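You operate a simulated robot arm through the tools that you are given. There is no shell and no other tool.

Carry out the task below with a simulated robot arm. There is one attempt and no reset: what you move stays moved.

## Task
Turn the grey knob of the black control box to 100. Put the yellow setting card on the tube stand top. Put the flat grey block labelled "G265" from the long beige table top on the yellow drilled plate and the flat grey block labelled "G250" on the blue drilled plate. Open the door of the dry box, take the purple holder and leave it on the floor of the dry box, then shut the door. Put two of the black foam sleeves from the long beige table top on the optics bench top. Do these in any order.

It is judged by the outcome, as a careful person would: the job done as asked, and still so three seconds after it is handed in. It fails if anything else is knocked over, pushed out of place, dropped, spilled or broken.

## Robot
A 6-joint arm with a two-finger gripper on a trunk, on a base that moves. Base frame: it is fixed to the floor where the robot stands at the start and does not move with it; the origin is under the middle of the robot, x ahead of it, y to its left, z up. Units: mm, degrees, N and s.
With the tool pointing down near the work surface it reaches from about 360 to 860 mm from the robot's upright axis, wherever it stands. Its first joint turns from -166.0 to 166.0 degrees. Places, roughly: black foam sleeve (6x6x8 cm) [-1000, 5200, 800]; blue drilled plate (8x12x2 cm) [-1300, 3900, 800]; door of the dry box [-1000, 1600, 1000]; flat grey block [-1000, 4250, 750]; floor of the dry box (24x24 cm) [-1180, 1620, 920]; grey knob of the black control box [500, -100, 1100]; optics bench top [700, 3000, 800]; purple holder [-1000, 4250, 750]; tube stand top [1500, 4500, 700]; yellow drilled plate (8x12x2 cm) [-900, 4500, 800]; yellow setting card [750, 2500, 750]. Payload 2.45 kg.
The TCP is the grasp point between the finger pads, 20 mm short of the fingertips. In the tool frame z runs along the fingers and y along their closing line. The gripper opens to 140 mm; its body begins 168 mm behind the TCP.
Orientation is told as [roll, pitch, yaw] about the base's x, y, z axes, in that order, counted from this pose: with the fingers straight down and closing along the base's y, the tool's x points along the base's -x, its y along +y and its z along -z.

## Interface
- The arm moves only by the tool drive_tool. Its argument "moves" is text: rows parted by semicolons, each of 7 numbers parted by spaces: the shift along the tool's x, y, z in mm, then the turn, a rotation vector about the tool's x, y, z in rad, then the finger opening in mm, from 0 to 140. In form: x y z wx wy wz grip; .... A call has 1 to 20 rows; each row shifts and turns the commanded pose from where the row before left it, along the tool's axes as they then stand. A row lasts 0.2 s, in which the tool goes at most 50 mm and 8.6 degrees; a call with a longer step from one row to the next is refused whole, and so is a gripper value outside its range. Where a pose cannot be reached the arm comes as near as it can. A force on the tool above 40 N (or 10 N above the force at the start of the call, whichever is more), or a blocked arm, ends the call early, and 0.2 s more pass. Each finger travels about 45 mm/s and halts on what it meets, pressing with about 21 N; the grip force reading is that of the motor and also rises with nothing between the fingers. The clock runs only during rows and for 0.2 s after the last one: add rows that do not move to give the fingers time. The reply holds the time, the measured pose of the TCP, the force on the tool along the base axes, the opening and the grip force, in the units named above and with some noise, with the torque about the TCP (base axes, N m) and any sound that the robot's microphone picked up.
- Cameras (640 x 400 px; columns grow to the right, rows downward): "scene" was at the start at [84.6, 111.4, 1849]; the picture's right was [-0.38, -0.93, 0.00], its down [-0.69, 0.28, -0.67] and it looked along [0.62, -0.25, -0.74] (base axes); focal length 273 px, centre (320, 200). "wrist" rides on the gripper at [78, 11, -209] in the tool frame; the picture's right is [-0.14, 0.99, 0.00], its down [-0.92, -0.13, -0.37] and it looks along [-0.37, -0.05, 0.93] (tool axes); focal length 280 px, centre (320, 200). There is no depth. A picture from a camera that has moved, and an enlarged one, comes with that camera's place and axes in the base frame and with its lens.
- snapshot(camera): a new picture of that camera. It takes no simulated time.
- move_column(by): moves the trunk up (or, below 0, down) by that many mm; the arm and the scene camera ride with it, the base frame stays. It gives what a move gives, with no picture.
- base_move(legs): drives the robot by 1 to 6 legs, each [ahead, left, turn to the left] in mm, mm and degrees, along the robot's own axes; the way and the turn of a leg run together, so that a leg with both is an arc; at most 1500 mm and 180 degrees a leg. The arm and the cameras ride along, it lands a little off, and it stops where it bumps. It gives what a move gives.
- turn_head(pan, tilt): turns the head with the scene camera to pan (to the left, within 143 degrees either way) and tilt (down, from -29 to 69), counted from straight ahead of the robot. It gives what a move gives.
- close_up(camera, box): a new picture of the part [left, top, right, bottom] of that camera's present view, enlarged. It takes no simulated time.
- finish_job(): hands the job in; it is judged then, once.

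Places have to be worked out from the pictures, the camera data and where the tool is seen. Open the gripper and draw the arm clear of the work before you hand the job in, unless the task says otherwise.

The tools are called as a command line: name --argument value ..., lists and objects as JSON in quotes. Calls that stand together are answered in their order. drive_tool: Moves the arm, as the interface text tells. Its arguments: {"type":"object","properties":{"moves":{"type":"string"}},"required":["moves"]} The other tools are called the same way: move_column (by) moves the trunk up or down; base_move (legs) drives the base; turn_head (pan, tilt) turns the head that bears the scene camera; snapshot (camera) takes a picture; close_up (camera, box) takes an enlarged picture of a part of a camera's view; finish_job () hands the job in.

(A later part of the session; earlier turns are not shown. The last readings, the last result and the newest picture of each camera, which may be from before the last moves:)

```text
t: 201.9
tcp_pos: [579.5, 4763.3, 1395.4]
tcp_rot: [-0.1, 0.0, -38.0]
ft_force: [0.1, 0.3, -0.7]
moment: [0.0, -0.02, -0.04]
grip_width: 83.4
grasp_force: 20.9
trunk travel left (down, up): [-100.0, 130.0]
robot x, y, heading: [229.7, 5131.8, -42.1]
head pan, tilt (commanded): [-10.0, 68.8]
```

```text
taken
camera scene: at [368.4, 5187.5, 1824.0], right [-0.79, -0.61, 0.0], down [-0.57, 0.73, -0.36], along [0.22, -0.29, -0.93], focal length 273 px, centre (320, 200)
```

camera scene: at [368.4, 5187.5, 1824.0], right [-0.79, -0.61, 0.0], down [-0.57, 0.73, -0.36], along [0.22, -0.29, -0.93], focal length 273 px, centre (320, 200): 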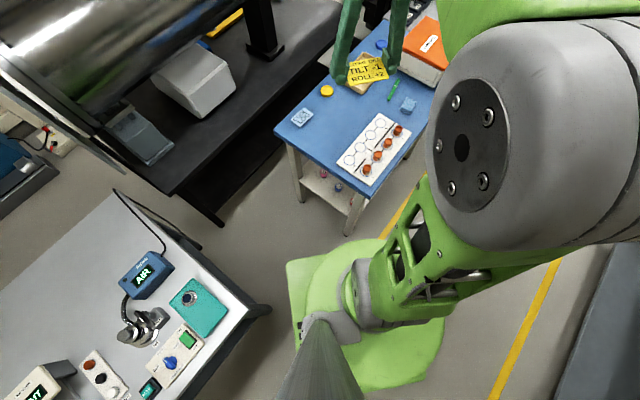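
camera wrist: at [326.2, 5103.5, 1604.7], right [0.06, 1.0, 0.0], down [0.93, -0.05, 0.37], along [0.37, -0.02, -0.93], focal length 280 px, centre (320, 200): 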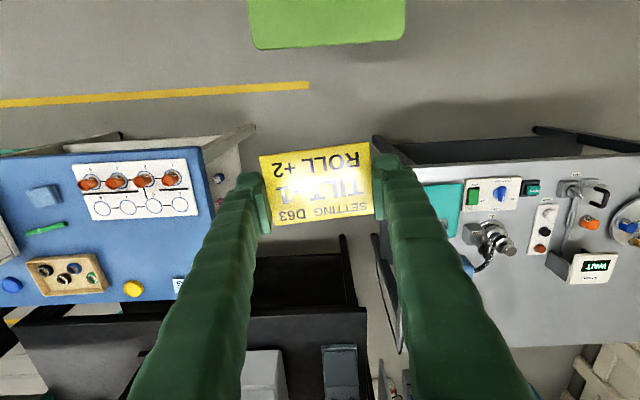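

From above I measure: stand front edge x≈1173, clamp and box fronts at x≈1355, my base corner has room on both sides. I move about 130 mm further in, to (360, 5155).

base_move --legs '[[81, 104, 0]]'

turn_head --pan 45 --tilt 60

snapshot --camera "scene"

```text
t: 203.5
tcp_pos: [708.0, 4783.2, 1394.7]
tcp_rot: [-0.1, 0.0, -38.1]
ft_force: [0.4, -0.5, -0.2]
moment: [0.01, 0.06, 0.05]
grip_width: 83.5
grasp_force: 21.4
trunk travel left (down, up): [-100.0, 130.0]
robot x, y, heading: [357.6, 5156.7, -42.2]
head pan, tilt (commanded): [-10.0, 68.8]
```

```text
t: 204.7
tcp_pos: [705.9, 4783.9, 1394.6]
tcp_rot: [-0.1, 0.0, -38.1]
ft_force: [0.5, -0.4, -0.4]
moment: [-0.03, -0.02, -0.01]
grip_width: 83.4
grasp_force: 21.2
trunk travel left (down, up): [-100.0, 130.0]
robot x, y, heading: [356.0, 5156.0, -42.2]
head pan, tilt (commanded): [45.0, 60.0]
```

```text
taken
camera scene: at [528.4, 5256.3, 1833.3], right [0.05, -1.0, 0.0], down [-0.87, -0.04, -0.5], along [0.5, 0.02, -0.87], focal length 273 px, centre (320, 200)
```

scene: 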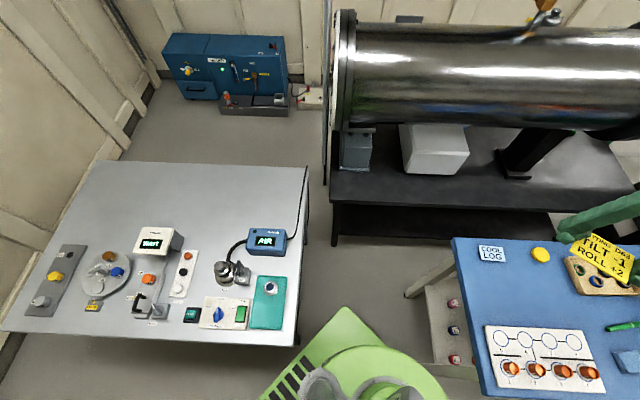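

I'm in place at (357, 5156). I rotate the tool to yaw 0 and bring the card around to (1000, 5120) at the same height, over the gap.

drive_tool --moves "0 0 0 0 0 -0.133 70; 0 0 0 0 0 -0.133 70; 0 0 0 0 0 -0.133 70; 0 0 0 0 0 -0.133 70; 0 0 0 0 0 -0.133 70; -29.4 33.6 0 0 0 0 70; -29.4 33.6 0 0 0 0 70; -29.4 33.6 0 0 0 0 70; -29.4 33.6 0 0 0 0 70; -29.4 33.6 0 0 0 0 70; -29.4 33.6 0 0 0 0 70; -29.4 33.6 0 0 0 0 70; -29.4 33.6 0 0 0 0 70; -29.4 33.6 0 0 0 0 70; -29.4 33.6 0 0 0 0 70; 0 0 0 0 0 0 70"

snapshot --camera "wrist"

snapshot --camera "scene"

```text
t: 208.1
tcp_pos: [998.5, 5122.7, 1391.5]
tcp_rot: [-0.1, 0.0, 0.0]
ft_force: [-0.6, 0.4, -0.2]
moment: [0.04, -0.05, 0.01]
grip_width: 83.7
grasp_force: 20.9
trunk travel left (down, up): [-100.0, 130.0]
robot x, y, heading: [359.1, 5156.7, -42.2]
head pan, tilt (commanded): [45.0, 60.0]
```

```text
taken
camera wrist: at [922.3, 5135.0, 1601.3], right [0.14, 0.99, 0.0], down [0.92, -0.13, 0.37], along [0.36, -0.05, -0.93], focal length 280 px, centre (320, 200)
```

wrist: 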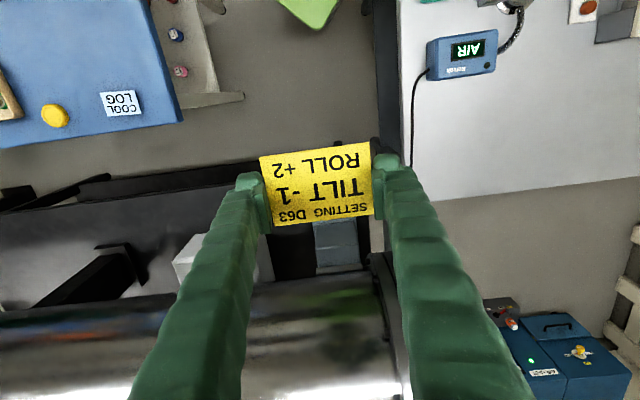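

```text
taken
camera scene: at [527.8, 5255.9, 1833.5], right [0.05, -1.0, 0.0], down [-0.86, -0.04, -0.5], along [0.5, 0.02, -0.87], focal length 273 px, centre (320, 200)
```

scene: 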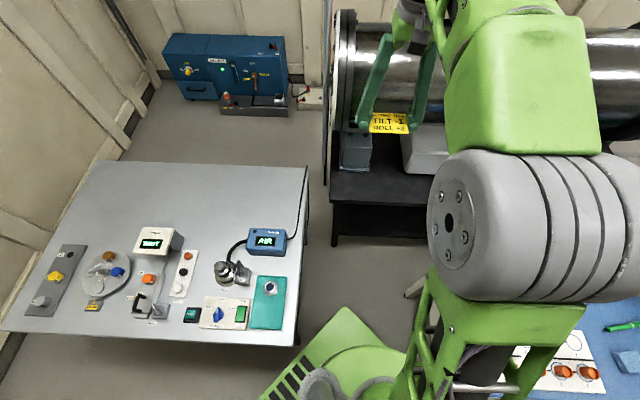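

The tube's centre is at about (1484, 1161) with radius 185 mm, so a tool tilted ~15° toward the stand stays clear of it. I lower the card to (1130, 5110, 900), tilt 15° and look.

drive_tool --moves "-12 -1.15 44.7 0 0 0 70; -12 -1.15 44.7 0 0 0 70; -12 -1.15 44.7 0 0 0 70; -12 -1.15 44.7 0 0 0 70; -12 -1.15 44.7 0 0 0 70; -12 -1.15 44.7 0 0 0 70; -12 -1.15 44.7 0 0 0 70; -12 -1.15 44.7 0 0 0 70; -12 -1.15 44.7 0 0 0 70; -12 -1.15 44.7 0 0 0 70; -12 -1.15 44.7 0 0 0 70; 0 0 0 0 -0.131 0 70; 0 0 0 0 -0.131 0 70; 0 0 0 0 0 0 70"

snapshot --camera "wrist"

snapshot --camera "scene"

```text
t: 211.1
tcp_pos: [1131.2, 5108.1, 903.5]
tcp_rot: [-0.1, -15.0, 0.0]
ft_force: [-0.7, -0.4, -0.4]
moment: [0.02, 0.06, -0.02]
grip_width: 83.5
grasp_force: 21.3
trunk travel left (down, up): [-100.0, 130.0]
robot x, y, heading: [357.0, 5151.6, -42.3]
head pan, tilt (commanded): [45.0, 60.0]
```

```text
taken
camera wrist: at [1002.8, 5119.6, 1084.6], right [0.13, 0.99, 0.03], down [0.79, -0.13, 0.59], along [0.59, -0.05, -0.8], focal length 280 px, centre (320, 200)
```

wrist: 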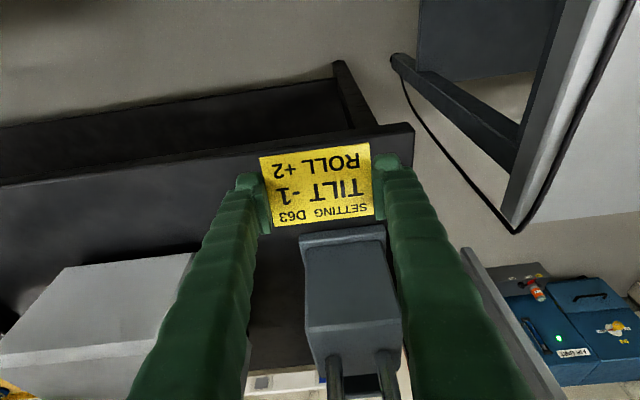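

```text
taken
camera scene: at [528.9, 5256.3, 1833.3], right [0.05, -1.0, 0.0], down [-0.87, -0.04, -0.5], along [0.5, 0.02, -0.87], focal length 273 px, centre (320, 200)
```

scene: 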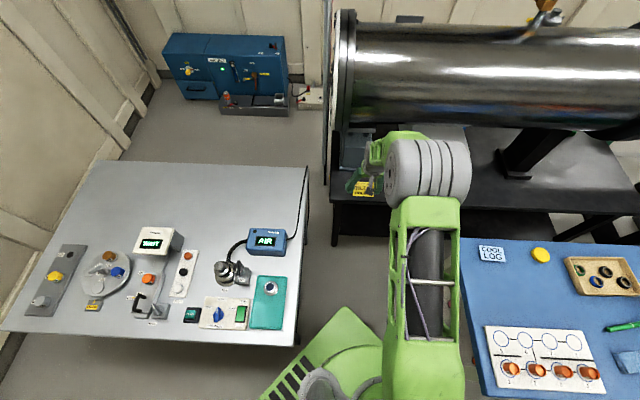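

The stand top is at about z 722 with its front edge at x≈1170-1179; behind the card only the clamp at x≈1366. I move the card over the strip to (1225, 5108, 790).

drive_tool --moves "-15.4 0 33.5 0 0 0 70; -15.4 0 33.5 0 0 0 70; -15.4 0 33.5 0 0 0 70; -15.2 0 33.4 0 0 0 70; 0 0 0 0 0 0 70"

snapshot --camera "wrist"

close_up --camera "scene" --box '[310, 100, 500, 250]'

```text
t: 212.3
tcp_pos: [1225.7, 5107.7, 790.5]
tcp_rot: [-0.1, -14.9, 0.1]
ft_force: [-0.6, 0.2, -0.9]
moment: [-0.01, -0.04, -0.03]
grip_width: 83.4
grasp_force: 21.0
trunk travel left (down, up): [-100.0, 130.0]
robot x, y, heading: [356.8, 5158.0, -42.3]
head pan, tilt (commanded): [45.0, 60.0]
```

```text
taken
camera wrist: at [1097.3, 5119.4, 973.1], right [0.13, 0.99, 0.03], down [0.79, -0.13, 0.59], along [0.59, -0.05, -0.8], focal length 280 px, centre (320, 200)
```

wrist: 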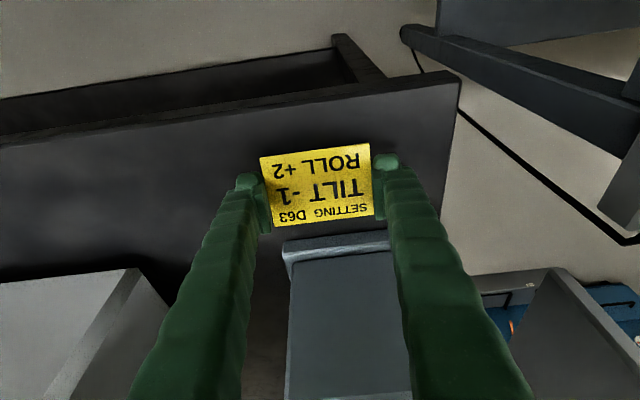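

```text
2.67 times, centred on (405, 175) of scene
camera zoom: at [528.4, 5256.4, 1833.4], right [0.05, -1.0, 0.0], down [-0.86, -0.04, -0.5], along [0.5, 0.02, -0.87], focal length 728 px, centre (93, 267)
```

zoom: 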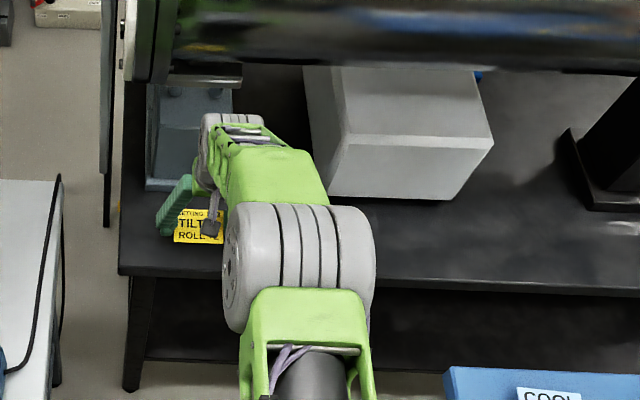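

The card hangs above the free strip, clear of the clamp. I descend vertically (5 mm nearer), finishing with 2 mm steps to feel the surface.

drive_tool --moves "4.9 0 11.8 0 0 0 70; 4.9 0 11.8 0 0 0 70; 4.8 0 11.8 0 0 0 70; 0.52 0 1.93 0 0 0 70; 0.52 0 1.93 0 0 0 70; 0 0 0 0 0 0 70"

snapshot --camera "wrist"

```text
t: 213.7
tcp_pos: [1220.6, 5106.8, 746.4]
tcp_rot: [-0.1, -14.9, 0.2]
ft_force: [-0.4, -0.2, 0.7]
moment: [0.0, -0.02, 0.03]
grip_width: 83.5
grasp_force: 20.7
trunk travel left (down, up): [-100.0, 130.0]
robot x, y, heading: [361.6, 5155.8, -42.2]
head pan, tilt (commanded): [45.0, 60.0]
```

```text
taken
camera wrist: at [1092.3, 5118.3, 928.6], right [0.13, 0.99, 0.03], down [0.79, -0.13, 0.59], along [0.59, -0.05, -0.8], focal length 280 px, centre (320, 200)
```

wrist: 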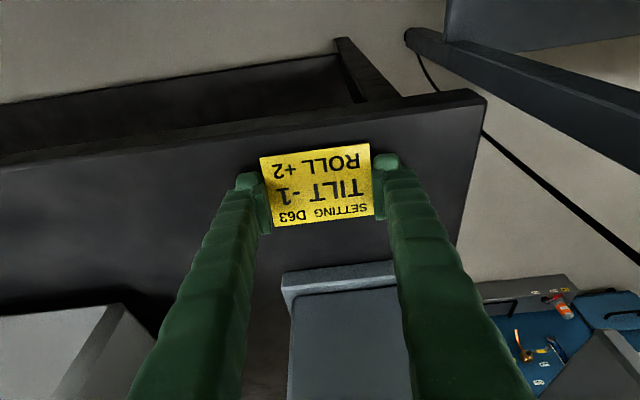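

No contact yet at TCP z 746. I keep lowering in 2 mm steps.

drive_tool --moves "0.52 0 1.93 0 0 0 70; 0.52 0 1.93 0 0 0 70; 0.52 0 1.93 0 0 0 70; 0.52 0 1.93 0 0 0 70; 0.52 0 1.93 0 0 0 70; 0 0 0 0 0 0 70"

```text
t: 215.1
tcp_pos: [1221.3, 5107.6, 740.7]
tcp_rot: [-0.1, -15.3, 0.0]
ft_force: [2.2, -3.3, 19.6]
moment: [0.02, 0.2, 0.01]
grip_width: 83.6
grasp_force: 20.6
trunk travel left (down, up): [-100.0, 130.0]
robot x, y, heading: [358.5, 5152.8, -42.3]
head pan, tilt (commanded): [45.0, 60.0]
```

Contact at TCP z≈741 (surface ≈713). I ease the pressure and rotate the tool back toward vertical by 7.5° to lay the card flatter before releasing.

drive_tool --moves "-0.5 0 -2 0 0 0 70; -0.3 0 -1 0 0.065 0 70; 0 0 0 0 0.065 0 70; 0 0 0 0 0 0 70"

snapshot --camera "wrist"

```text
t: 216.1
tcp_pos: [1219.4, 5107.6, 739.3]
tcp_rot: [-0.1, -7.3, 0.1]
ft_force: [0.1, 1.6, 4.1]
moment: [0.26, 0.03, -0.05]
grip_width: 83.4
grasp_force: 20.7
trunk travel left (down, up): [-100.0, 130.0]
robot x, y, heading: [354.0, 5153.1, -42.2]
head pan, tilt (commanded): [45.0, 60.0]
```

```text
taken
camera wrist: at [1115.9, 5119.3, 936.7], right [0.14, 0.99, 0.02], down [0.87, -0.13, 0.48], along [0.48, -0.05, -0.88], focal length 280 px, centre (320, 200)
```

wrist: 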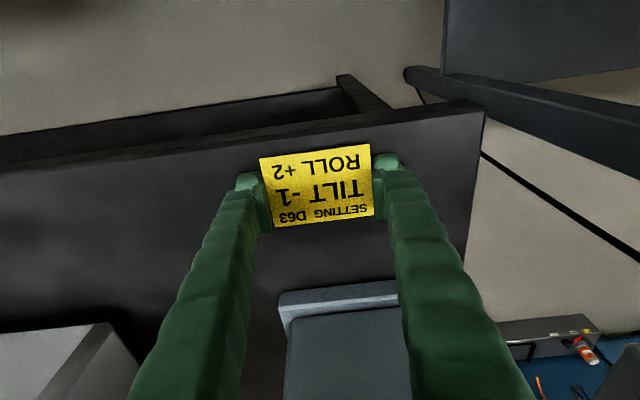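

The arm manages the flatter angle with light contact. I rotate the last 7° to vertical and lower about 2 mm.

drive_tool --moves "0 0 0 0 0.06 0 70; 0 0 0 0 0.06 0 70; 0 0 1 0 0 0 70; 0 0 1 0 0 0 70; 0 0 0 0 0 0 70"

snapshot --camera "wrist"

```text
t: 217.3
tcp_pos: [1185.7, 5106.7, 752.3]
tcp_rot: [-0.1, -0.7, 0.1]
ft_force: [0.3, -0.7, 0.0]
moment: [0.0, 0.0, -0.02]
grip_width: 83.5
grasp_force: 21.4
out of reach, approached as far as the arm can: row 1, 2
trunk travel left (down, up): [-100.0, 130.0]
robot x, y, heading: [360.5, 5156.9, -42.3]
head pan, tilt (commanded): [45.0, 60.0]
```

```text
taken
camera wrist: at [1106.6, 5118.8, 961.2], right [0.14, 0.99, 0.0], down [0.92, -0.13, 0.38], along [0.38, -0.05, -0.93], focal length 280 px, centre (320, 200)
```

wrist: 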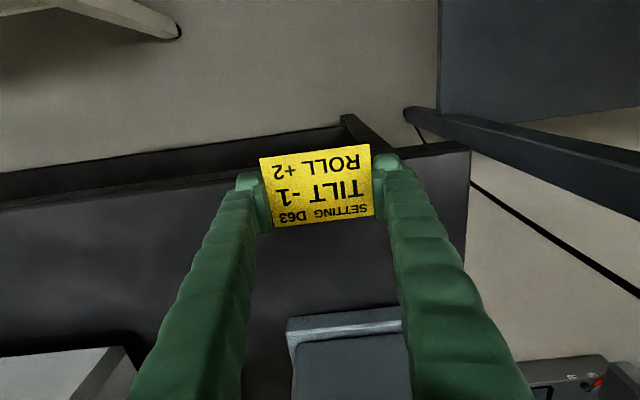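

Fully vertical is out of reach (it pulled back to x 1186), so I go back to the 8° tilt and return over the strip.

drive_tool --moves "0 0 0 0 -0.065 0 70; 0 0 0 0 -0.065 0 70; -17.8 0 2.6 0 0 0 70; -17.8 0 2.6 0 0 0 70; 0 0 0 0 0 0 70"

```text
t: 218.5
tcp_pos: [1221.4, 5106.9, 752.3]
tcp_rot: [-0.1, -8.1, 0.1]
ft_force: [0.0, 0.7, -1.2]
moment: [-0.02, 0.02, 0.03]
grip_width: 83.4
grasp_force: 21.4
trunk travel left (down, up): [-100.0, 130.0]
robot x, y, heading: [359.6, 5156.0, -42.1]
head pan, tilt (commanded): [45.0, 60.0]
```

Back at x 1221 with 8° tilt. I lower to contact (expected at TCP z≈739).

drive_tool --moves "1 0 7 0 0 0 70; 0.4 0 3 0 0 0 70; 0.3 0 2 0 0 0 70; 0.15 0 1 0 0 0 70; 0 0 0 0 0 0 70"

```text
t: 219.7
tcp_pos: [1221.3, 5106.4, 739.1]
tcp_rot: [-0.1, -8.2, 0.0]
ft_force: [-0.5, -0.2, 1.6]
moment: [-0.02, 0.02, -0.01]
grip_width: 83.2
grasp_force: 21.1
trunk travel left (down, up): [-100.0, 130.0]
robot x, y, heading: [361.2, 5153.8, -42.1]
head pan, tilt (commanded): [45.0, 60.0]
```

Just touching. I lower one more millimetre and open the fingers gently, then look.

drive_tool --moves "0.15 0 1 0 0 0 70; 0 0 0 0 0 0 82; 0 0 0 0 0 0 86; 0 0 0 0 0 0 92; 0 0 0 0 0 0 100; 0 0 0 0 0 0 108; 0 0 0 0 0 0 108"

snapshot --camera "wrist"

```text
t: 221.3
tcp_pos: [1221.0, 5107.5, 737.2]
tcp_rot: [-0.2, -8.0, 0.1]
ft_force: [-0.2, 0.1, -0.2]
moment: [0.01, 0.04, -0.03]
grip_width: 107.8
grasp_force: 0.1
trunk travel left (down, up): [-100.0, 130.0]
robot x, y, heading: [358.9, 5155.0, -42.0]
head pan, tilt (commanded): [45.0, 60.0]
```

```text
taken
camera wrist: at [1114.8, 5119.0, 934.1], right [0.14, 0.99, 0.02], down [0.86, -0.13, 0.49], along [0.49, -0.05, -0.87], focal length 280 px, centre (320, 200)
```

wrist: 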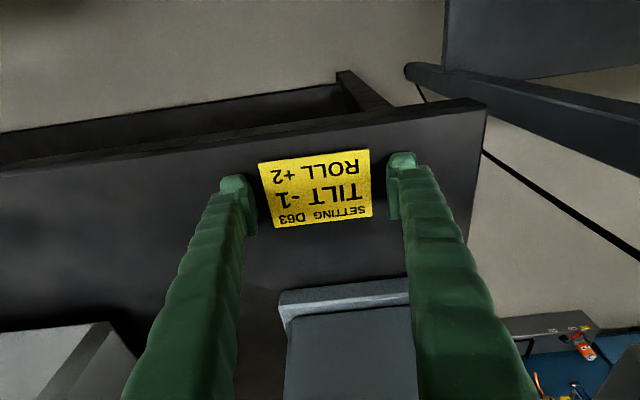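

The card lies flat on the stand top, well inside its edge. I rise straight up and draw the arm back.

drive_tool --moves "-1.4 0 -10 0 0 0 112; -2.8 0 -20 0 0 0 112; -5.6 0 -40 0 0 0 112; -6.5 0 -45 0 0 0 112; 35 0 -35 0 0.07 0 112; 35 0 -35 0 0.07 0 112; 30 0 -40 0 0 0 100; 20 0 -45 0 0 0 80; 20 0 -45 0 0 0 80; 20 0 -45 0 0 0 80; 20 0 -45 0 0 0 80; 20 0 -45 0 0 0 80; 0 0 -50 0 0 0 80; 0 0 -50 0 0 0 80; 0 0 -50 0 0 0 80; 0 0 0 0 0 0 80"

snapshot --camera "scene"

snapshot --camera "wrist"

```text
t: 224.7
tcp_pos: [1016.0, 5107.7, 1334.7]
tcp_rot: [-0.1, -0.1, 0.0]
ft_force: [0.7, -0.2, -0.4]
moment: [-0.02, 0.06, 0.0]
grip_width: 79.7
grasp_force: 0.1
trunk travel left (down, up): [-100.0, 130.0]
robot x, y, heading: [361.0, 5156.3, -42.2]
head pan, tilt (commanded): [45.0, 60.0]
```

```text
taken
camera scene: at [528.5, 5256.3, 1833.3], right [0.05, -1.0, 0.0], down [-0.86, -0.04, -0.5], along [0.5, 0.02, -0.87], focal length 273 px, centre (320, 200)
```

scene: 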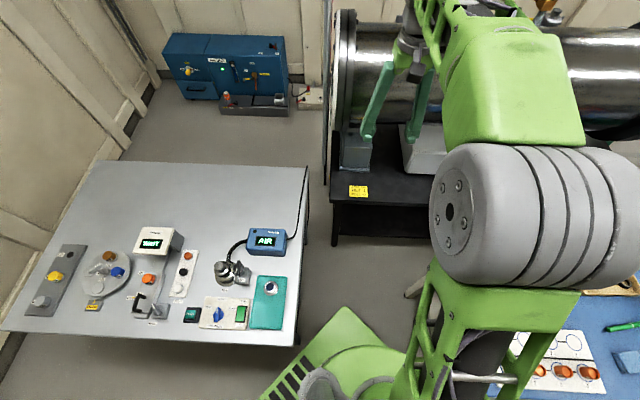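

```text
taken
camera wrist: at [939.0, 5119.5, 1542.6], right [0.14, 0.99, 0.0], down [0.92, -0.13, 0.37], along [0.37, -0.05, -0.93], focal length 280 px, centre (320, 200)
```

wrist: 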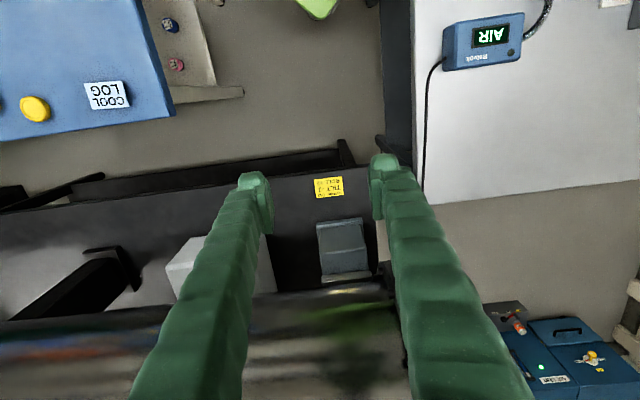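

The card is placed properly. I retract the arm and back out of the gap to the aisle.

drive_tool --moves "40 0 -20 0 0 0 80; 40 0 -20 0 0 0 80; 40 0 -20 0 0 0 80; 30 0 0 0 0 0 80; 0 0 0 0 0 0 80"

base_move --legs '[[-330, -310, 0]]'

```text
t: 225.9
tcp_pos: [868.1, 5107.7, 1391.3]
tcp_rot: [-0.2, 0.0, 0.1]
ft_force: [0.4, -0.4, 0.0]
moment: [-0.01, 0.02, 0.01]
grip_width: 79.9
grasp_force: 0.0
trunk travel left (down, up): [-100.0, 130.0]
robot x, y, heading: [359.6, 5156.0, -42.1]
head pan, tilt (commanded): [45.0, 60.0]
```

```text
t: 229.2
tcp_pos: [413.6, 5104.6, 1392.8]
tcp_rot: [-0.1, -0.1, 0.9]
ft_force: [-0.3, 0.0, -0.7]
moment: [-0.03, -0.04, -0.01]
grip_width: 79.8
grasp_force: 0.1
trunk travel left (down, up): [-100.0, 130.0]
robot x, y, heading: [-94.5, 5141.4, -41.1]
head pan, tilt (commanded): [45.0, 60.0]
```

Back in the aisle. Next the black sleeves at the far end of the long beige table (nearest at about (-911, 5165) and (-1033, 5268)); I turn to face that table.

base_move --legs '[[0, 0, -139], [150, -50, 0]]'

turn_head --pan 0 --tilt 50

snapshot --camera "scene"

snapshot --camera "wrist"

```text
t: 236.5
tcp_pos: [-675.0, 4936.3, 1391.2]
tcp_rot: [0.0, 0.0, -142.4]
ft_force: [-1.0, 0.8, 0.6]
moment: [-0.02, -0.08, -0.03]
grip_width: 80.0
grasp_force: 0.0
trunk travel left (down, up): [-100.0, 130.0]
robot x, y, heading: [-240.0, 5206.9, 175.5]
head pan, tilt (commanded): [45.0, 60.0]
```

```text
t: 237.7
tcp_pos: [-674.7, 4936.7, 1391.8]
tcp_rot: [-0.1, 0.0, -142.3]
ft_force: [-0.7, -0.7, -0.9]
moment: [0.01, -0.03, -0.01]
grip_width: 80.2
grasp_force: 0.1
trunk travel left (down, up): [-100.0, 130.0]
robot x, y, heading: [-243.3, 5206.3, 175.3]
head pan, tilt (commanded): [0.0, 50.0]
```

```text
taken
camera scene: at [-338.9, 5076.5, 1845.9], right [0.08, 1.0, 0.0], down [0.76, -0.06, -0.64], along [-0.64, 0.05, -0.77], focal length 273 px, centre (320, 200)
```

scene: 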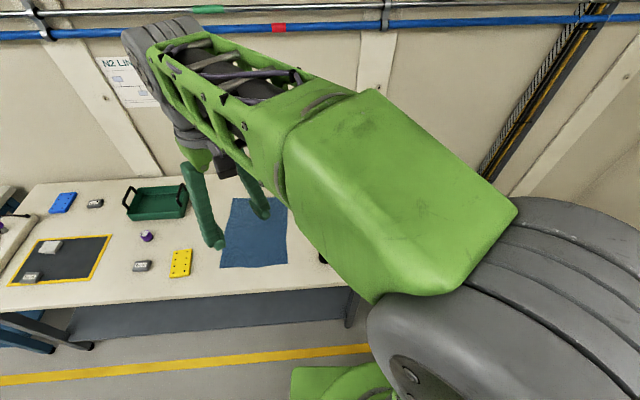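

```text
taken
camera wrist: at [-604.5, 4975.2, 1600.3], right [0.5, -0.87, 0.0], down [-0.81, -0.46, 0.37], along [-0.32, -0.18, -0.93], focal length 280 px, centre (320, 200)
```

wrist: 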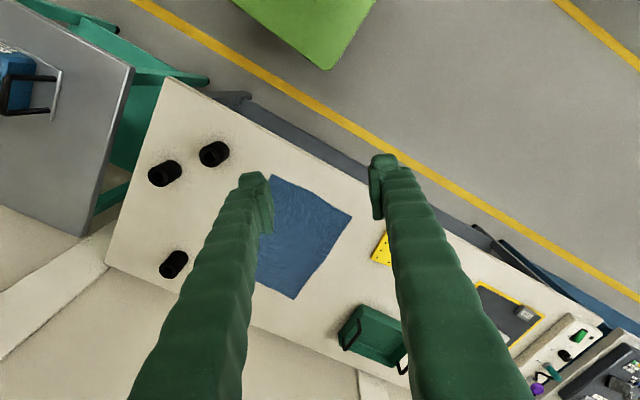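

Sleeves seen at about (-898, 5153), (-1024, 5255) and (-1309, 5135). I square the tool to the table and go above the nearest sleeve at z≈1000.

drive_tool --moves "0 0 0 0 0 0.1316 100; 0 0 0 0 0 0.1316 100; 0 0 0 0 0 0.1316 100; 0 0 0 0 0 0.1316 100; 0 0 0 0 0 0.1316 100; -20.3 -19.6 35.5 0 0 0 100; -20.3 -19.6 35.5 0 0 0 100; -20.3 -19.6 35.5 0 0 0 100; -20.3 -19.6 35.5 0 0 0 100; -20.3 -19.6 35.5 0 0 0 100; -20.3 -19.6 35.5 0 0 0 100; -20.3 -19.6 35.5 0 0 0 100; -20.3 -19.6 35.5 0 0 0 100; -20.3 -19.6 35.5 0 0 0 100; -20.3 -19.6 35.5 0 0 0 100; -20.3 -19.6 35.5 0 0 0 100; 0 0 0 0 0 0 100"

snapshot --camera "wrist"

snapshot --camera "scene"

```text
t: 241.2
tcp_pos: [-899.8, 5153.0, 1000.7]
tcp_rot: [-0.1, 0.0, 179.8]
ft_force: [-0.3, 0.5, 0.8]
moment: [0.03, 0.02, -0.01]
grip_width: 100.0
grasp_force: 0.0
trunk travel left (down, up): [-100.0, 130.0]
robot x, y, heading: [-245.5, 5205.6, 175.6]
head pan, tilt (commanded): [0.0, 50.0]
```

```text
taken
camera wrist: at [-820.3, 5142.5, 1210.5], right [-0.14, -0.99, 0.0], down [-0.92, 0.13, 0.37], along [-0.37, 0.05, -0.93], focal length 280 px, centre (320, 200)
```

wrist: 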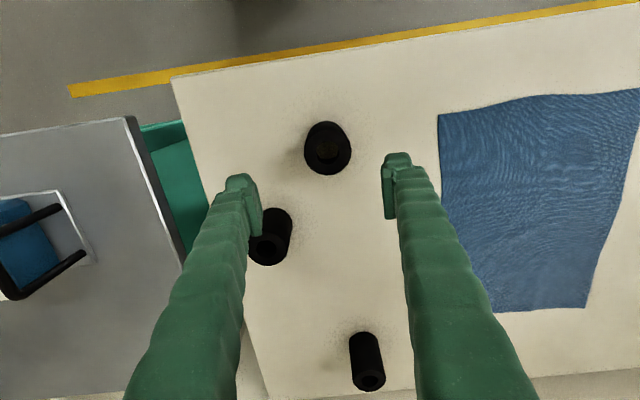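

```text
taken
camera scene: at [-338.6, 5076.4, 1846.0], right [0.08, 1.0, 0.0], down [0.76, -0.06, -0.64], along [-0.64, 0.05, -0.77], focal length 273 px, centre (320, 200)
```

scene: 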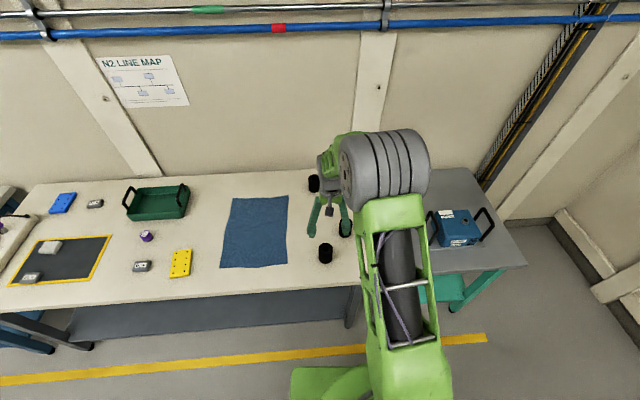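

The sleeve stands at about (-893, 5145), about 60 mm across. I centre on it, descend to mid-height (z≈812) and check before closing.

drive_tool --moves "7 8 30 0 0 0 100; 0 0 40 0 0 0 100; 0 0 40 0 0 0 100; 0 0 0 0 0 0 100"

snapshot --camera "wrist"

```text
t: 242.2
tcp_pos: [-891.6, 5144.2, 890.6]
tcp_rot: [-0.2, 0.0, 179.9]
ft_force: [0.0, 0.3, -0.8]
moment: [-0.01, 0.01, -0.01]
grip_width: 100.0
grasp_force: 0.1
trunk travel left (down, up): [-100.0, 130.0]
robot x, y, heading: [-240.4, 5212.1, 175.5]
head pan, tilt (commanded): [0.0, 50.0]
```

```text
taken
camera wrist: at [-813.3, 5133.9, 1100.1], right [-0.14, -0.99, 0.0], down [-0.92, 0.13, 0.37], along [-0.37, 0.05, -0.93], focal length 280 px, centre (320, 200)
```

wrist: 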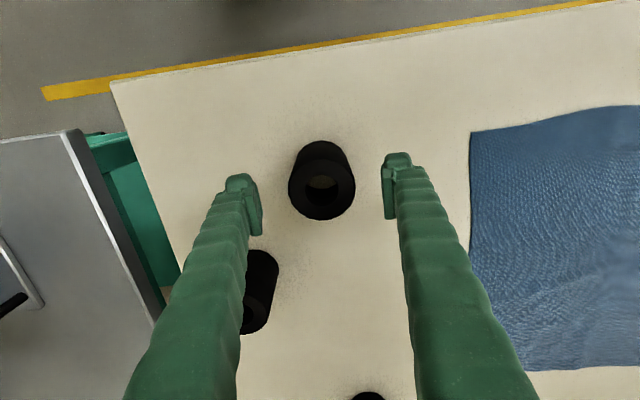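

Nicely aligned; sleeve top at z≈860, centre (-897, 5143). I descend 66 mm and close on it.

drive_tool --moves "-5 1 22 0 0 0 100; 0 0 22 0 0 0 100; 0 0 22 0 0 0 100; 0 0 0 0 0 0 100; 0 0 0 0 0 0 70; 0 0 0 0 0 0 45; 0 0 0 0 0 0 45; 0 0 0 0 0 0 45; 0 0 0 0 0 0 45"

snapshot --camera "wrist"

```text
t: 244.2
tcp_pos: [-898.1, 5143.3, 824.3]
tcp_rot: [-0.1, -0.1, 179.9]
ft_force: [0.5, 0.2, 0.6]
moment: [0.0, 0.01, 0.0]
grip_width: 56.3
grasp_force: 20.8
trunk travel left (down, up): [-100.0, 130.0]
robot x, y, heading: [-244.5, 5210.0, 175.4]
head pan, tilt (commanded): [0.0, 50.0]
```

```text
taken
camera wrist: at [-817.3, 5132.3, 1032.9], right [-0.14, -0.99, 0.0], down [-0.92, 0.13, 0.37], along [-0.37, 0.05, -0.93], focal length 280 px, centre (320, 200)
```

wrist: 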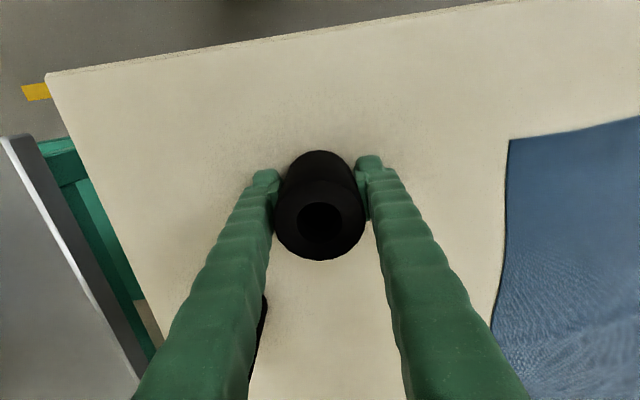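

Sleeve gripped (56 mm). I lift it and tuck the arm.

drive_tool --moves "0 0 -15 0 0 0 45; 0 0 -30 0 0 0 45; 0 0 -45 0 0 0 45; 12 0 -45 0 0 0 45; 12 0 -45 0 0 0 45; 12 0 -45 0 0 0 45; 12 0 -45 0 0 0 45; 12 0 -45 0 0 0 45; 12 0 -45 0 0 0 45; 12 0 -45 0 0 0 45; 12 0 -45 0 0 0 45; 12 0 -45 0 0 0 45; 12 0 -45 0 0 0 45; 12 0 -40 0 0 0 45; 0 0 0 0 0 0 45"

snapshot --camera "wrist"

```text
t: 247.4
tcp_pos: [-762.9, 5143.7, 1404.0]
tcp_rot: [-0.2, -0.1, 179.9]
ft_force: [-0.7, -0.7, 0.3]
moment: [-0.02, -0.02, -0.02]
grip_width: 56.5
grasp_force: 21.3
trunk travel left (down, up): [-100.0, 130.0]
robot x, y, heading: [-239.0, 5210.5, 175.5]
head pan, tilt (commanded): [0.0, 50.0]
```

```text
taken
camera wrist: at [-683.1, 5131.5, 1614.2], right [-0.14, -0.99, 0.0], down [-0.92, 0.13, 0.37], along [-0.37, 0.05, -0.93], focal length 280 px, centre (320, 200)
```

wrist: 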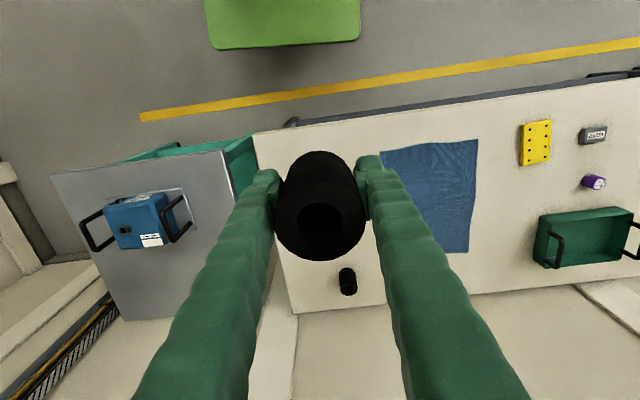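

The sleeve is held firmly. I drive back down the aisle to the optics bench, to about (-75, 2610) facing it.

base_move --legs '[[0, 0, 94.5], [1300, 165, 0], [1300, 0, 0], [0, 0, 90]]'

turn_head --pan 15 --tilt 48

snapshot --camera "scene"

snapshot --camera "wrist"

```text
t: 267.8
tcp_pos: [400.3, 2724.2, 1404.0]
tcp_rot: [-0.1, -0.1, 3.2]
ft_force: [0.5, 0.2, 0.2]
moment: [-0.05, -0.02, 0.0]
grip_width: 56.5
grasp_force: 21.3
trunk travel left (down, up): [-100.0, 130.0]
robot x, y, heading: [-115.8, 2624.9, -1.4]
head pan, tilt (commanded): [0.0, 50.0]
```

```text
t: 268.6
tcp_pos: [401.5, 2723.9, 1404.3]
tcp_rot: [0.0, -0.2, 3.3]
ft_force: [-0.9, 0.9, -0.2]
moment: [-0.01, -0.02, 0.02]
grip_width: 56.5
grasp_force: 21.3
trunk travel left (down, up): [-100.0, 130.0]
robot x, y, heading: [-112.3, 2628.8, -1.8]
head pan, tilt (commanded): [15.0, 48.0]
```

```text
taken
camera scene: at [-23.6, 2787.8, 1848.6], right [0.24, -0.97, 0.0], down [-0.72, -0.18, -0.67], along [0.65, 0.16, -0.74], focal length 273 px, centre (320, 200)
```

scene: 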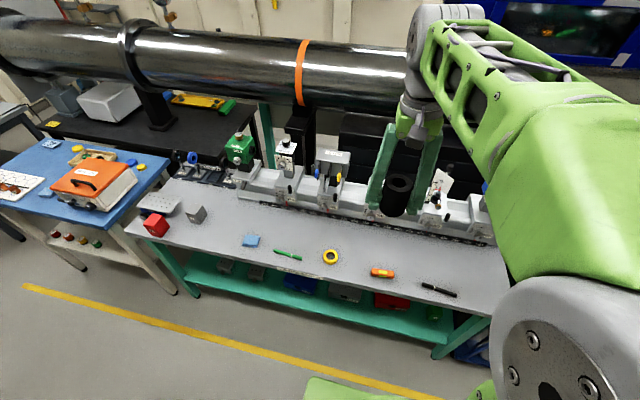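

```text
taken
camera wrist: at [322.8, 2731.3, 1613.8], right [0.08, 1.0, 0.0], down [0.93, -0.08, 0.37], along [0.37, -0.03, -0.93], focal length 280 px, centre (320, 200)
```

wrist: 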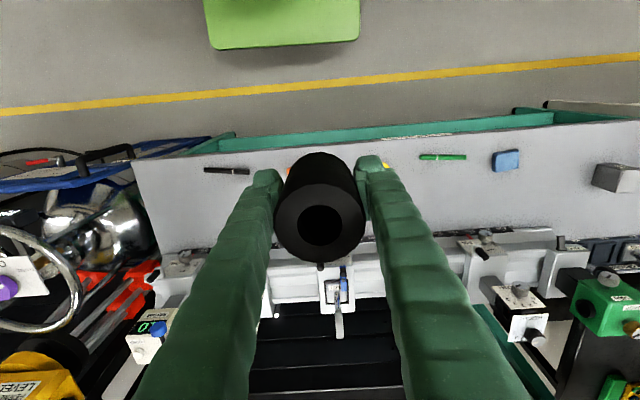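

The free front strip of the optics bench is clearly visible. I lower the sleeve toward the empty spot at about (650, 2600), stopping at z≈900.

drive_tool --moves "-20.1 -11.5 42 0 0 0 45; -20.1 -11.5 42 0 0 0 45; -20.1 -11.5 42 0 0 0 45; -20.1 -11.5 42 0 0 0 45; -20.1 -11.5 42 0 0 0 45; -20.1 -11.5 42 0 0 0 45; -20.1 -11.5 42 0 0 0 45; -20.1 -11.5 42 0 0 0 45; -20.1 -11.5 42 0 0 0 45; -20.1 -11.5 42 0 0 0 45; -20.1 -11.5 42 0 0 0 45; -20.1 -11.5 42 0 0 0 45; 0 0 0 0 0 0 45"

snapshot --camera "wrist"

snapshot --camera "scene"

```text
t: 271.4
tcp_pos: [652.6, 2602.1, 900.5]
tcp_rot: [-0.2, -0.2, 3.2]
ft_force: [-0.1, 0.6, 0.7]
moment: [-0.01, 0.0, -0.01]
grip_width: 56.2
grasp_force: 20.8
trunk travel left (down, up): [-100.0, 130.0]
robot x, y, heading: [-115.0, 2629.2, -1.5]
head pan, tilt (commanded): [15.0, 48.0]
```

```text
taken
camera wrist: at [574.9, 2609.3, 1109.6], right [0.08, 1.0, 0.0], down [0.93, -0.08, 0.37], along [0.37, -0.03, -0.93], focal length 280 px, centre (320, 200)
```

wrist: 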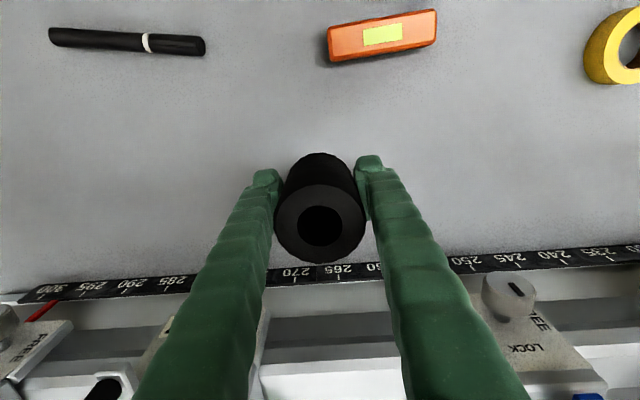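

```text
taken
camera scene: at [-23.8, 2787.8, 1848.7], right [0.24, -0.97, 0.0], down [-0.72, -0.18, -0.67], along [0.65, 0.16, -0.74], focal length 273 px, centre (320, 200)
```

scene: 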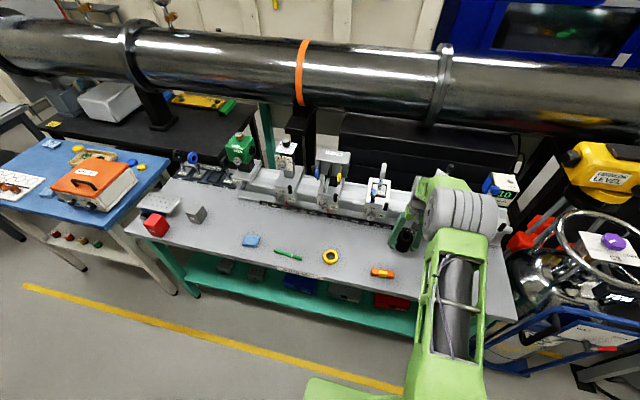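

The spot below is free. I lower 32 mm, then in 2 mm steps until the sleeve's base touches.

drive_tool --moves "0 0 16 0 0 0 45; 0 0 16 0 0 0 45; 0 0 2 0 0 0 45; 0 0 2 0 0 0 45; 0 0 2 0 0 0 45; 0 0 2 0 0 0 45; 0 0 2 0 0 0 45; 0 0 0 0 0 0 45"

```text
t: 273.2
tcp_pos: [651.4, 2600.1, 857.6]
tcp_rot: [-0.2, 0.0, 3.2]
ft_force: [-0.7, 0.4, -0.8]
moment: [0.02, 0.0, 0.01]
grip_width: 56.4
grasp_force: 21.1
trunk travel left (down, up): [-100.0, 130.0]
robot x, y, heading: [-115.5, 2628.4, -1.4]
head pan, tilt (commanded): [15.0, 48.0]
```

No contact yet at 857.6; I keep lowering in 2 mm steps.

drive_tool --moves "0 0 2 0 0 0 45; 0 0 2 0 0 0 45; 0 0 2 0 0 0 45; 0 0 2 0 0 0 45; 0 0 0 0 0 0 45"

```text
t: 274.4
tcp_pos: [651.0, 2598.7, 850.6]
tcp_rot: [-0.1, -0.1, 3.2]
ft_force: [-0.5, 0.5, -0.9]
moment: [-0.01, -0.02, 0.0]
grip_width: 56.3
grasp_force: 20.7
trunk travel left (down, up): [-100.0, 130.0]
robot x, y, heading: [-115.0, 2626.6, -1.1]
head pan, tilt (commanded): [15.0, 48.0]
```

Still free at 850.6; continuing down carefully.

drive_tool --moves "0 0 2 0 0 0 45; 0 0 2 0 0 0 45; 0 0 2 0 0 0 45; 0 0 0 0 0 0 45"

```text
t: 275.4
tcp_pos: [650.7, 2598.5, 844.4]
tcp_rot: [-0.2, -0.1, 3.2]
ft_force: [-0.8, -0.5, 0.3]
moment: [0.02, -0.01, 0.02]
grip_width: 56.2
grasp_force: 20.5
trunk travel left (down, up): [-100.0, 130.0]
robot x, y, heading: [-113.1, 2627.5, -1.3]
head pan, tilt (commanded): [15.0, 48.0]
```

Still free at 844; a few more 2 mm steps.

drive_tool --moves "0 0 2 0 0 0 45; 0 0 2 0 0 0 45; 0 0 0 0 0 0 45"

close_up --camera "scene" --box '[340, 170, 480, 290]'

```text
t: 276.2
tcp_pos: [651.9, 2599.0, 841.9]
tcp_rot: [-0.1, -0.3, 3.2]
ft_force: [-1.6, -2.8, 18.6]
moment: [-0.05, 0.11, -0.02]
grip_width: 56.4
grasp_force: 20.6
trunk travel left (down, up): [-100.0, 130.0]
robot x, y, heading: [-116.5, 2628.2, -1.3]
head pan, tilt (commanded): [15.0, 48.0]
```

```text
3.33 times, centred on (410, 230) of scene
camera zoom: at [-25.7, 2787.7, 1848.9], right [0.24, -0.97, 0.0], down [-0.72, -0.18, -0.67], along [0.65, 0.16, -0.74], focal length 910 px, centre (20, 100)
```

zoom: 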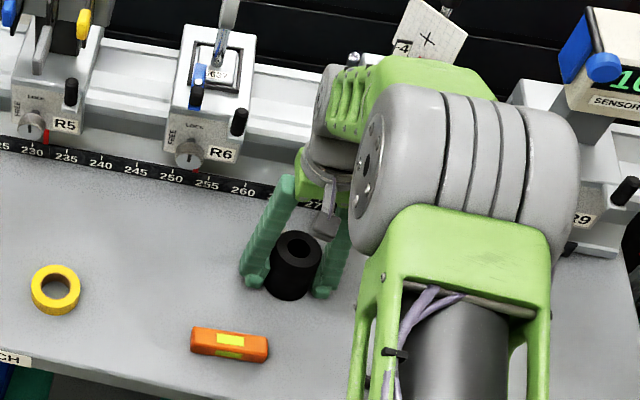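

The sleeve stands on the bench (18 N contact). I ease up 1.5 mm, open the fingers and lift away.

drive_tool --moves "0 0 -1.5 0 0 0 45; 0 0 0 0 0 0 60; 0 0 0 0 0 0 75; 0 0 0 0 0 0 100; 0 0 0 0 0 0 100; 0 0 -20 0 0 0 100; 0 0 -40 0 0 0 100; 0 0 -40 0 0 0 100; 0 0 -40 0 0 0 100; 0 0 0 0 0 0 100"

snapshot --camera "wrist"

```text
t: 278.4
tcp_pos: [650.1, 2601.8, 983.2]
tcp_rot: [-0.1, -0.1, 3.2]
ft_force: [-0.3, -0.3, 0.1]
moment: [0.01, -0.01, -0.05]
grip_width: 100.1
grasp_force: 0.1
trunk travel left (down, up): [-100.0, 130.0]
robot x, y, heading: [-113.0, 2629.4, -1.3]
head pan, tilt (commanded): [15.0, 48.0]
```

```text
taken
camera wrist: at [572.8, 2608.7, 1192.1], right [0.08, 1.0, 0.0], down [0.93, -0.08, 0.37], along [0.37, -0.03, -0.93], focal length 280 px, centre (320, 200)
```

wrist: 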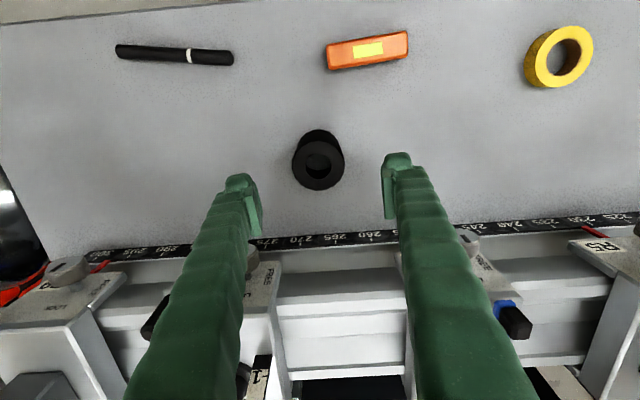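

The first sleeve stands upright on the optics bench. I tuck the arm and drive back to the long beige table, to about (-240, 4250), facing it.

drive_tool --moves "0 0 -40 0 0 0 100; 20 0 -42 0 0 0 100; 20 0 -42 0 0 0 100; 20 0 -42 0 0 0 100; 20 0 -42 0 0 0 100; 20 0 -42 0 0 0 100; 20 0 -42 0 0 0 100; 20 0 -42 0 0 0 100; 20 0 -42 0 0 0 100; 20 0 -42 0 0 0 100; 20 0 0 0 0 0 100; 20 0 0 0 0 0 100; 0 0 0 0 0 0 100"

base_move --legs '[[0, 0, 91], [1400, 0, 0], [230, 0, 0], [0, 0, 90], [130, 0, 0]]'

turn_head --pan 10 --tilt 50

snapshot --camera "scene"

snapshot --camera "wrist"

```text
t: 281.2
tcp_pos: [429.3, 2585.8, 1400.2]
tcp_rot: [0.1, 0.1, 3.2]
ft_force: [-0.8, 0.0, 0.4]
moment: [-0.01, 0.01, 0.0]
grip_width: 99.9
grasp_force: 0.1
trunk travel left (down, up): [-100.0, 130.0]
robot x, y, heading: [-115.4, 2627.6, -1.2]
head pan, tilt (commanded): [15.0, 48.0]
```

```text
t: 298.2
tcp_pos: [-816.3, 4249.6, 1398.7]
tcp_rot: [-0.1, 0.0, -172.1]
ft_force: [-0.5, 0.1, -0.1]
moment: [0.01, -0.07, 0.0]
grip_width: 99.9
grasp_force: 0.0
trunk travel left (down, up): [-100.0, 130.0]
robot x, y, heading: [-271.5, 4247.8, -176.9]
head pan, tilt (commanded): [15.0, 48.0]
```

```text
t: 298.8
tcp_pos: [-815.6, 4248.2, 1400.1]
tcp_rot: [-0.1, -0.1, -172.2]
ft_force: [-0.1, 0.1, 0.3]
moment: [-0.03, -0.01, 0.0]
grip_width: 99.9
grasp_force: 0.1
trunk travel left (down, up): [-100.0, 130.0]
robot x, y, heading: [-271.4, 4251.4, -176.6]
head pan, tilt (commanded): [10.0, 50.0]
```

```text
taken
camera scene: at [-345.7, 4093.9, 1845.9], right [-0.23, 0.97, 0.0], down [0.75, 0.18, -0.64], along [-0.63, -0.15, -0.77], focal length 273 px, centre (320, 200)
```

scene: 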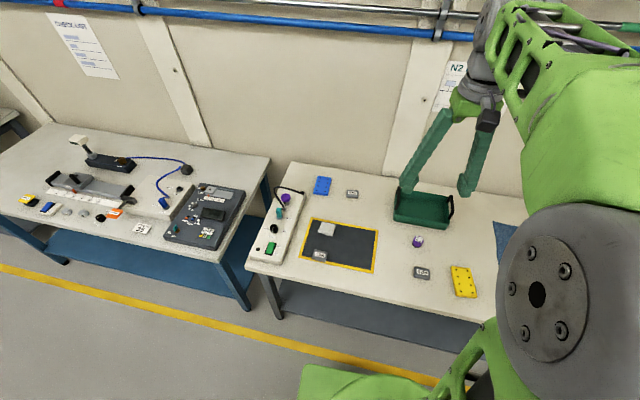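

```text
taken
camera wrist: at [-735.5, 4249.6, 1608.7], right [0.0, -1.0, 0.0], down [-0.93, 0.0, 0.37], along [-0.37, 0.0, -0.93], focal length 280 px, centre (320, 200)
```

wrist: 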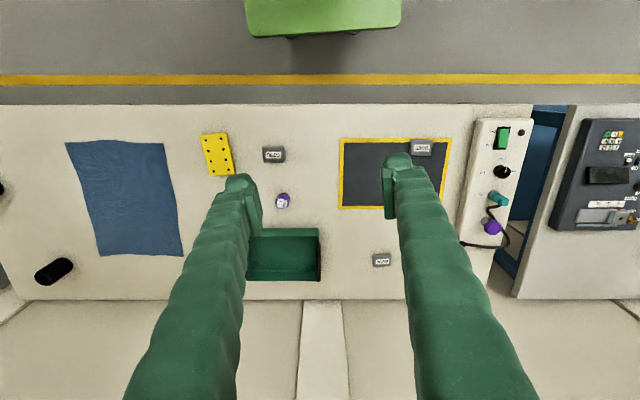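

I zoom on the small grey blocks to read their labels.

close_up --camera "scene" --box '[300, 170, 390, 275]'

close_up --camera "scene" --box '[395, 225, 485, 305]'

close_up --camera "wrist" --box '[190, 120, 300, 220]'

close_up --camera "wrist" --box '[330, 130, 460, 280]'

```text
3.81 times, centred on (345, 222) of scene
camera zoom: at [-345.7, 4093.9, 1845.9], right [-0.23, 0.97, 0.0], down [0.75, 0.18, -0.64], along [-0.63, -0.15, -0.77], focal length 1040 px, centre (225, 114)
```

zoom: 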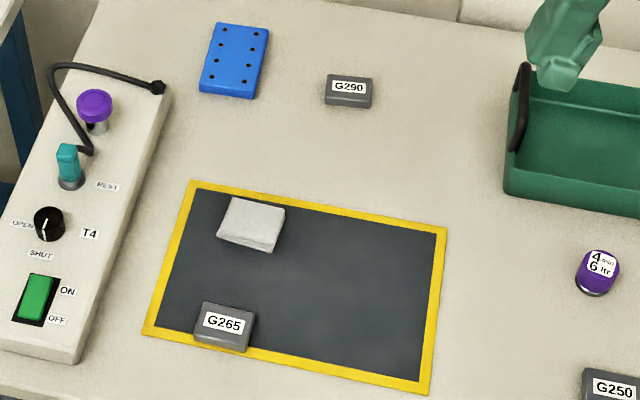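

```text
5.00 times, centred on (440, 265) of scene
camera zoom: at [-345.7, 4093.9, 1845.9], right [-0.23, 0.97, 0.0], down [0.75, 0.18, -0.64], along [-0.63, -0.15, -0.77], focal length 1364 px, centre (-280, -125)
```

zoom: 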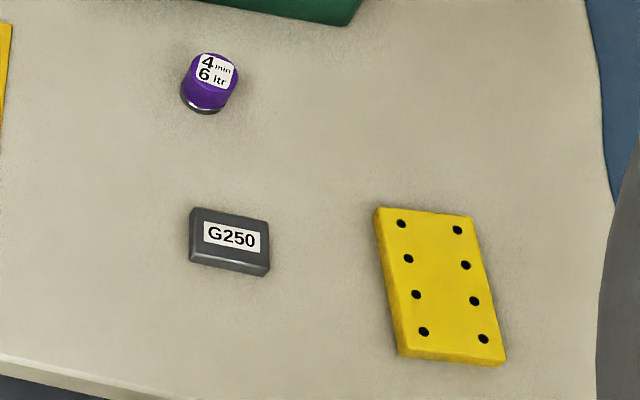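

```text
4.00 times, centred on (245, 170) of wrist
camera zoom: at [-735.5, 4249.6, 1608.7], right [0.0, -1.0, 0.0], down [-0.93, 0.0, 0.37], along [-0.37, 0.0, -0.93], focal length 1122 px, centre (620, 320)
```

zoom: 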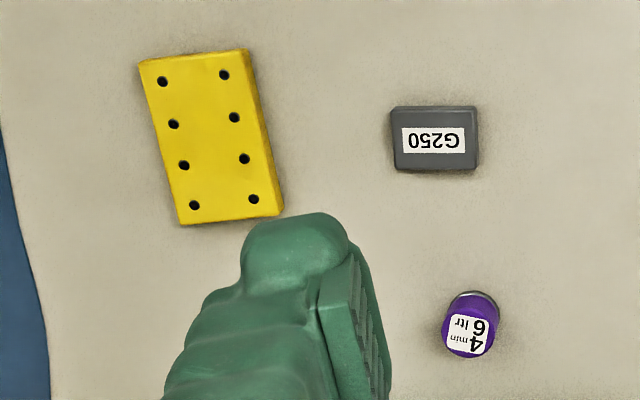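

```text
2.67 times, centred on (395, 205) of wrist
camera zoom: at [-735.5, 4249.6, 1608.7], right [0.0, -1.0, 0.0], down [-0.93, 0.0, 0.37], along [-0.37, 0.0, -0.93], focal length 748 px, centre (120, 187)
```

zoom: 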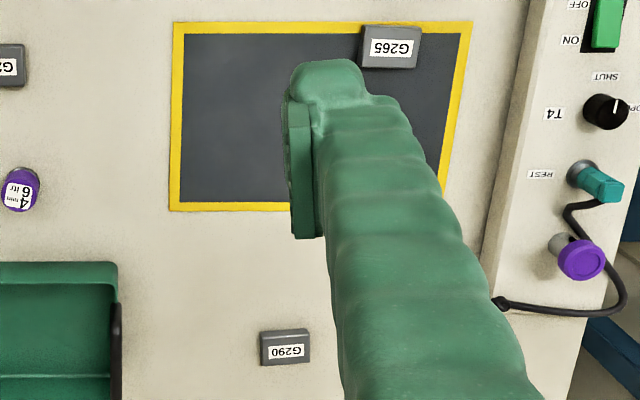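

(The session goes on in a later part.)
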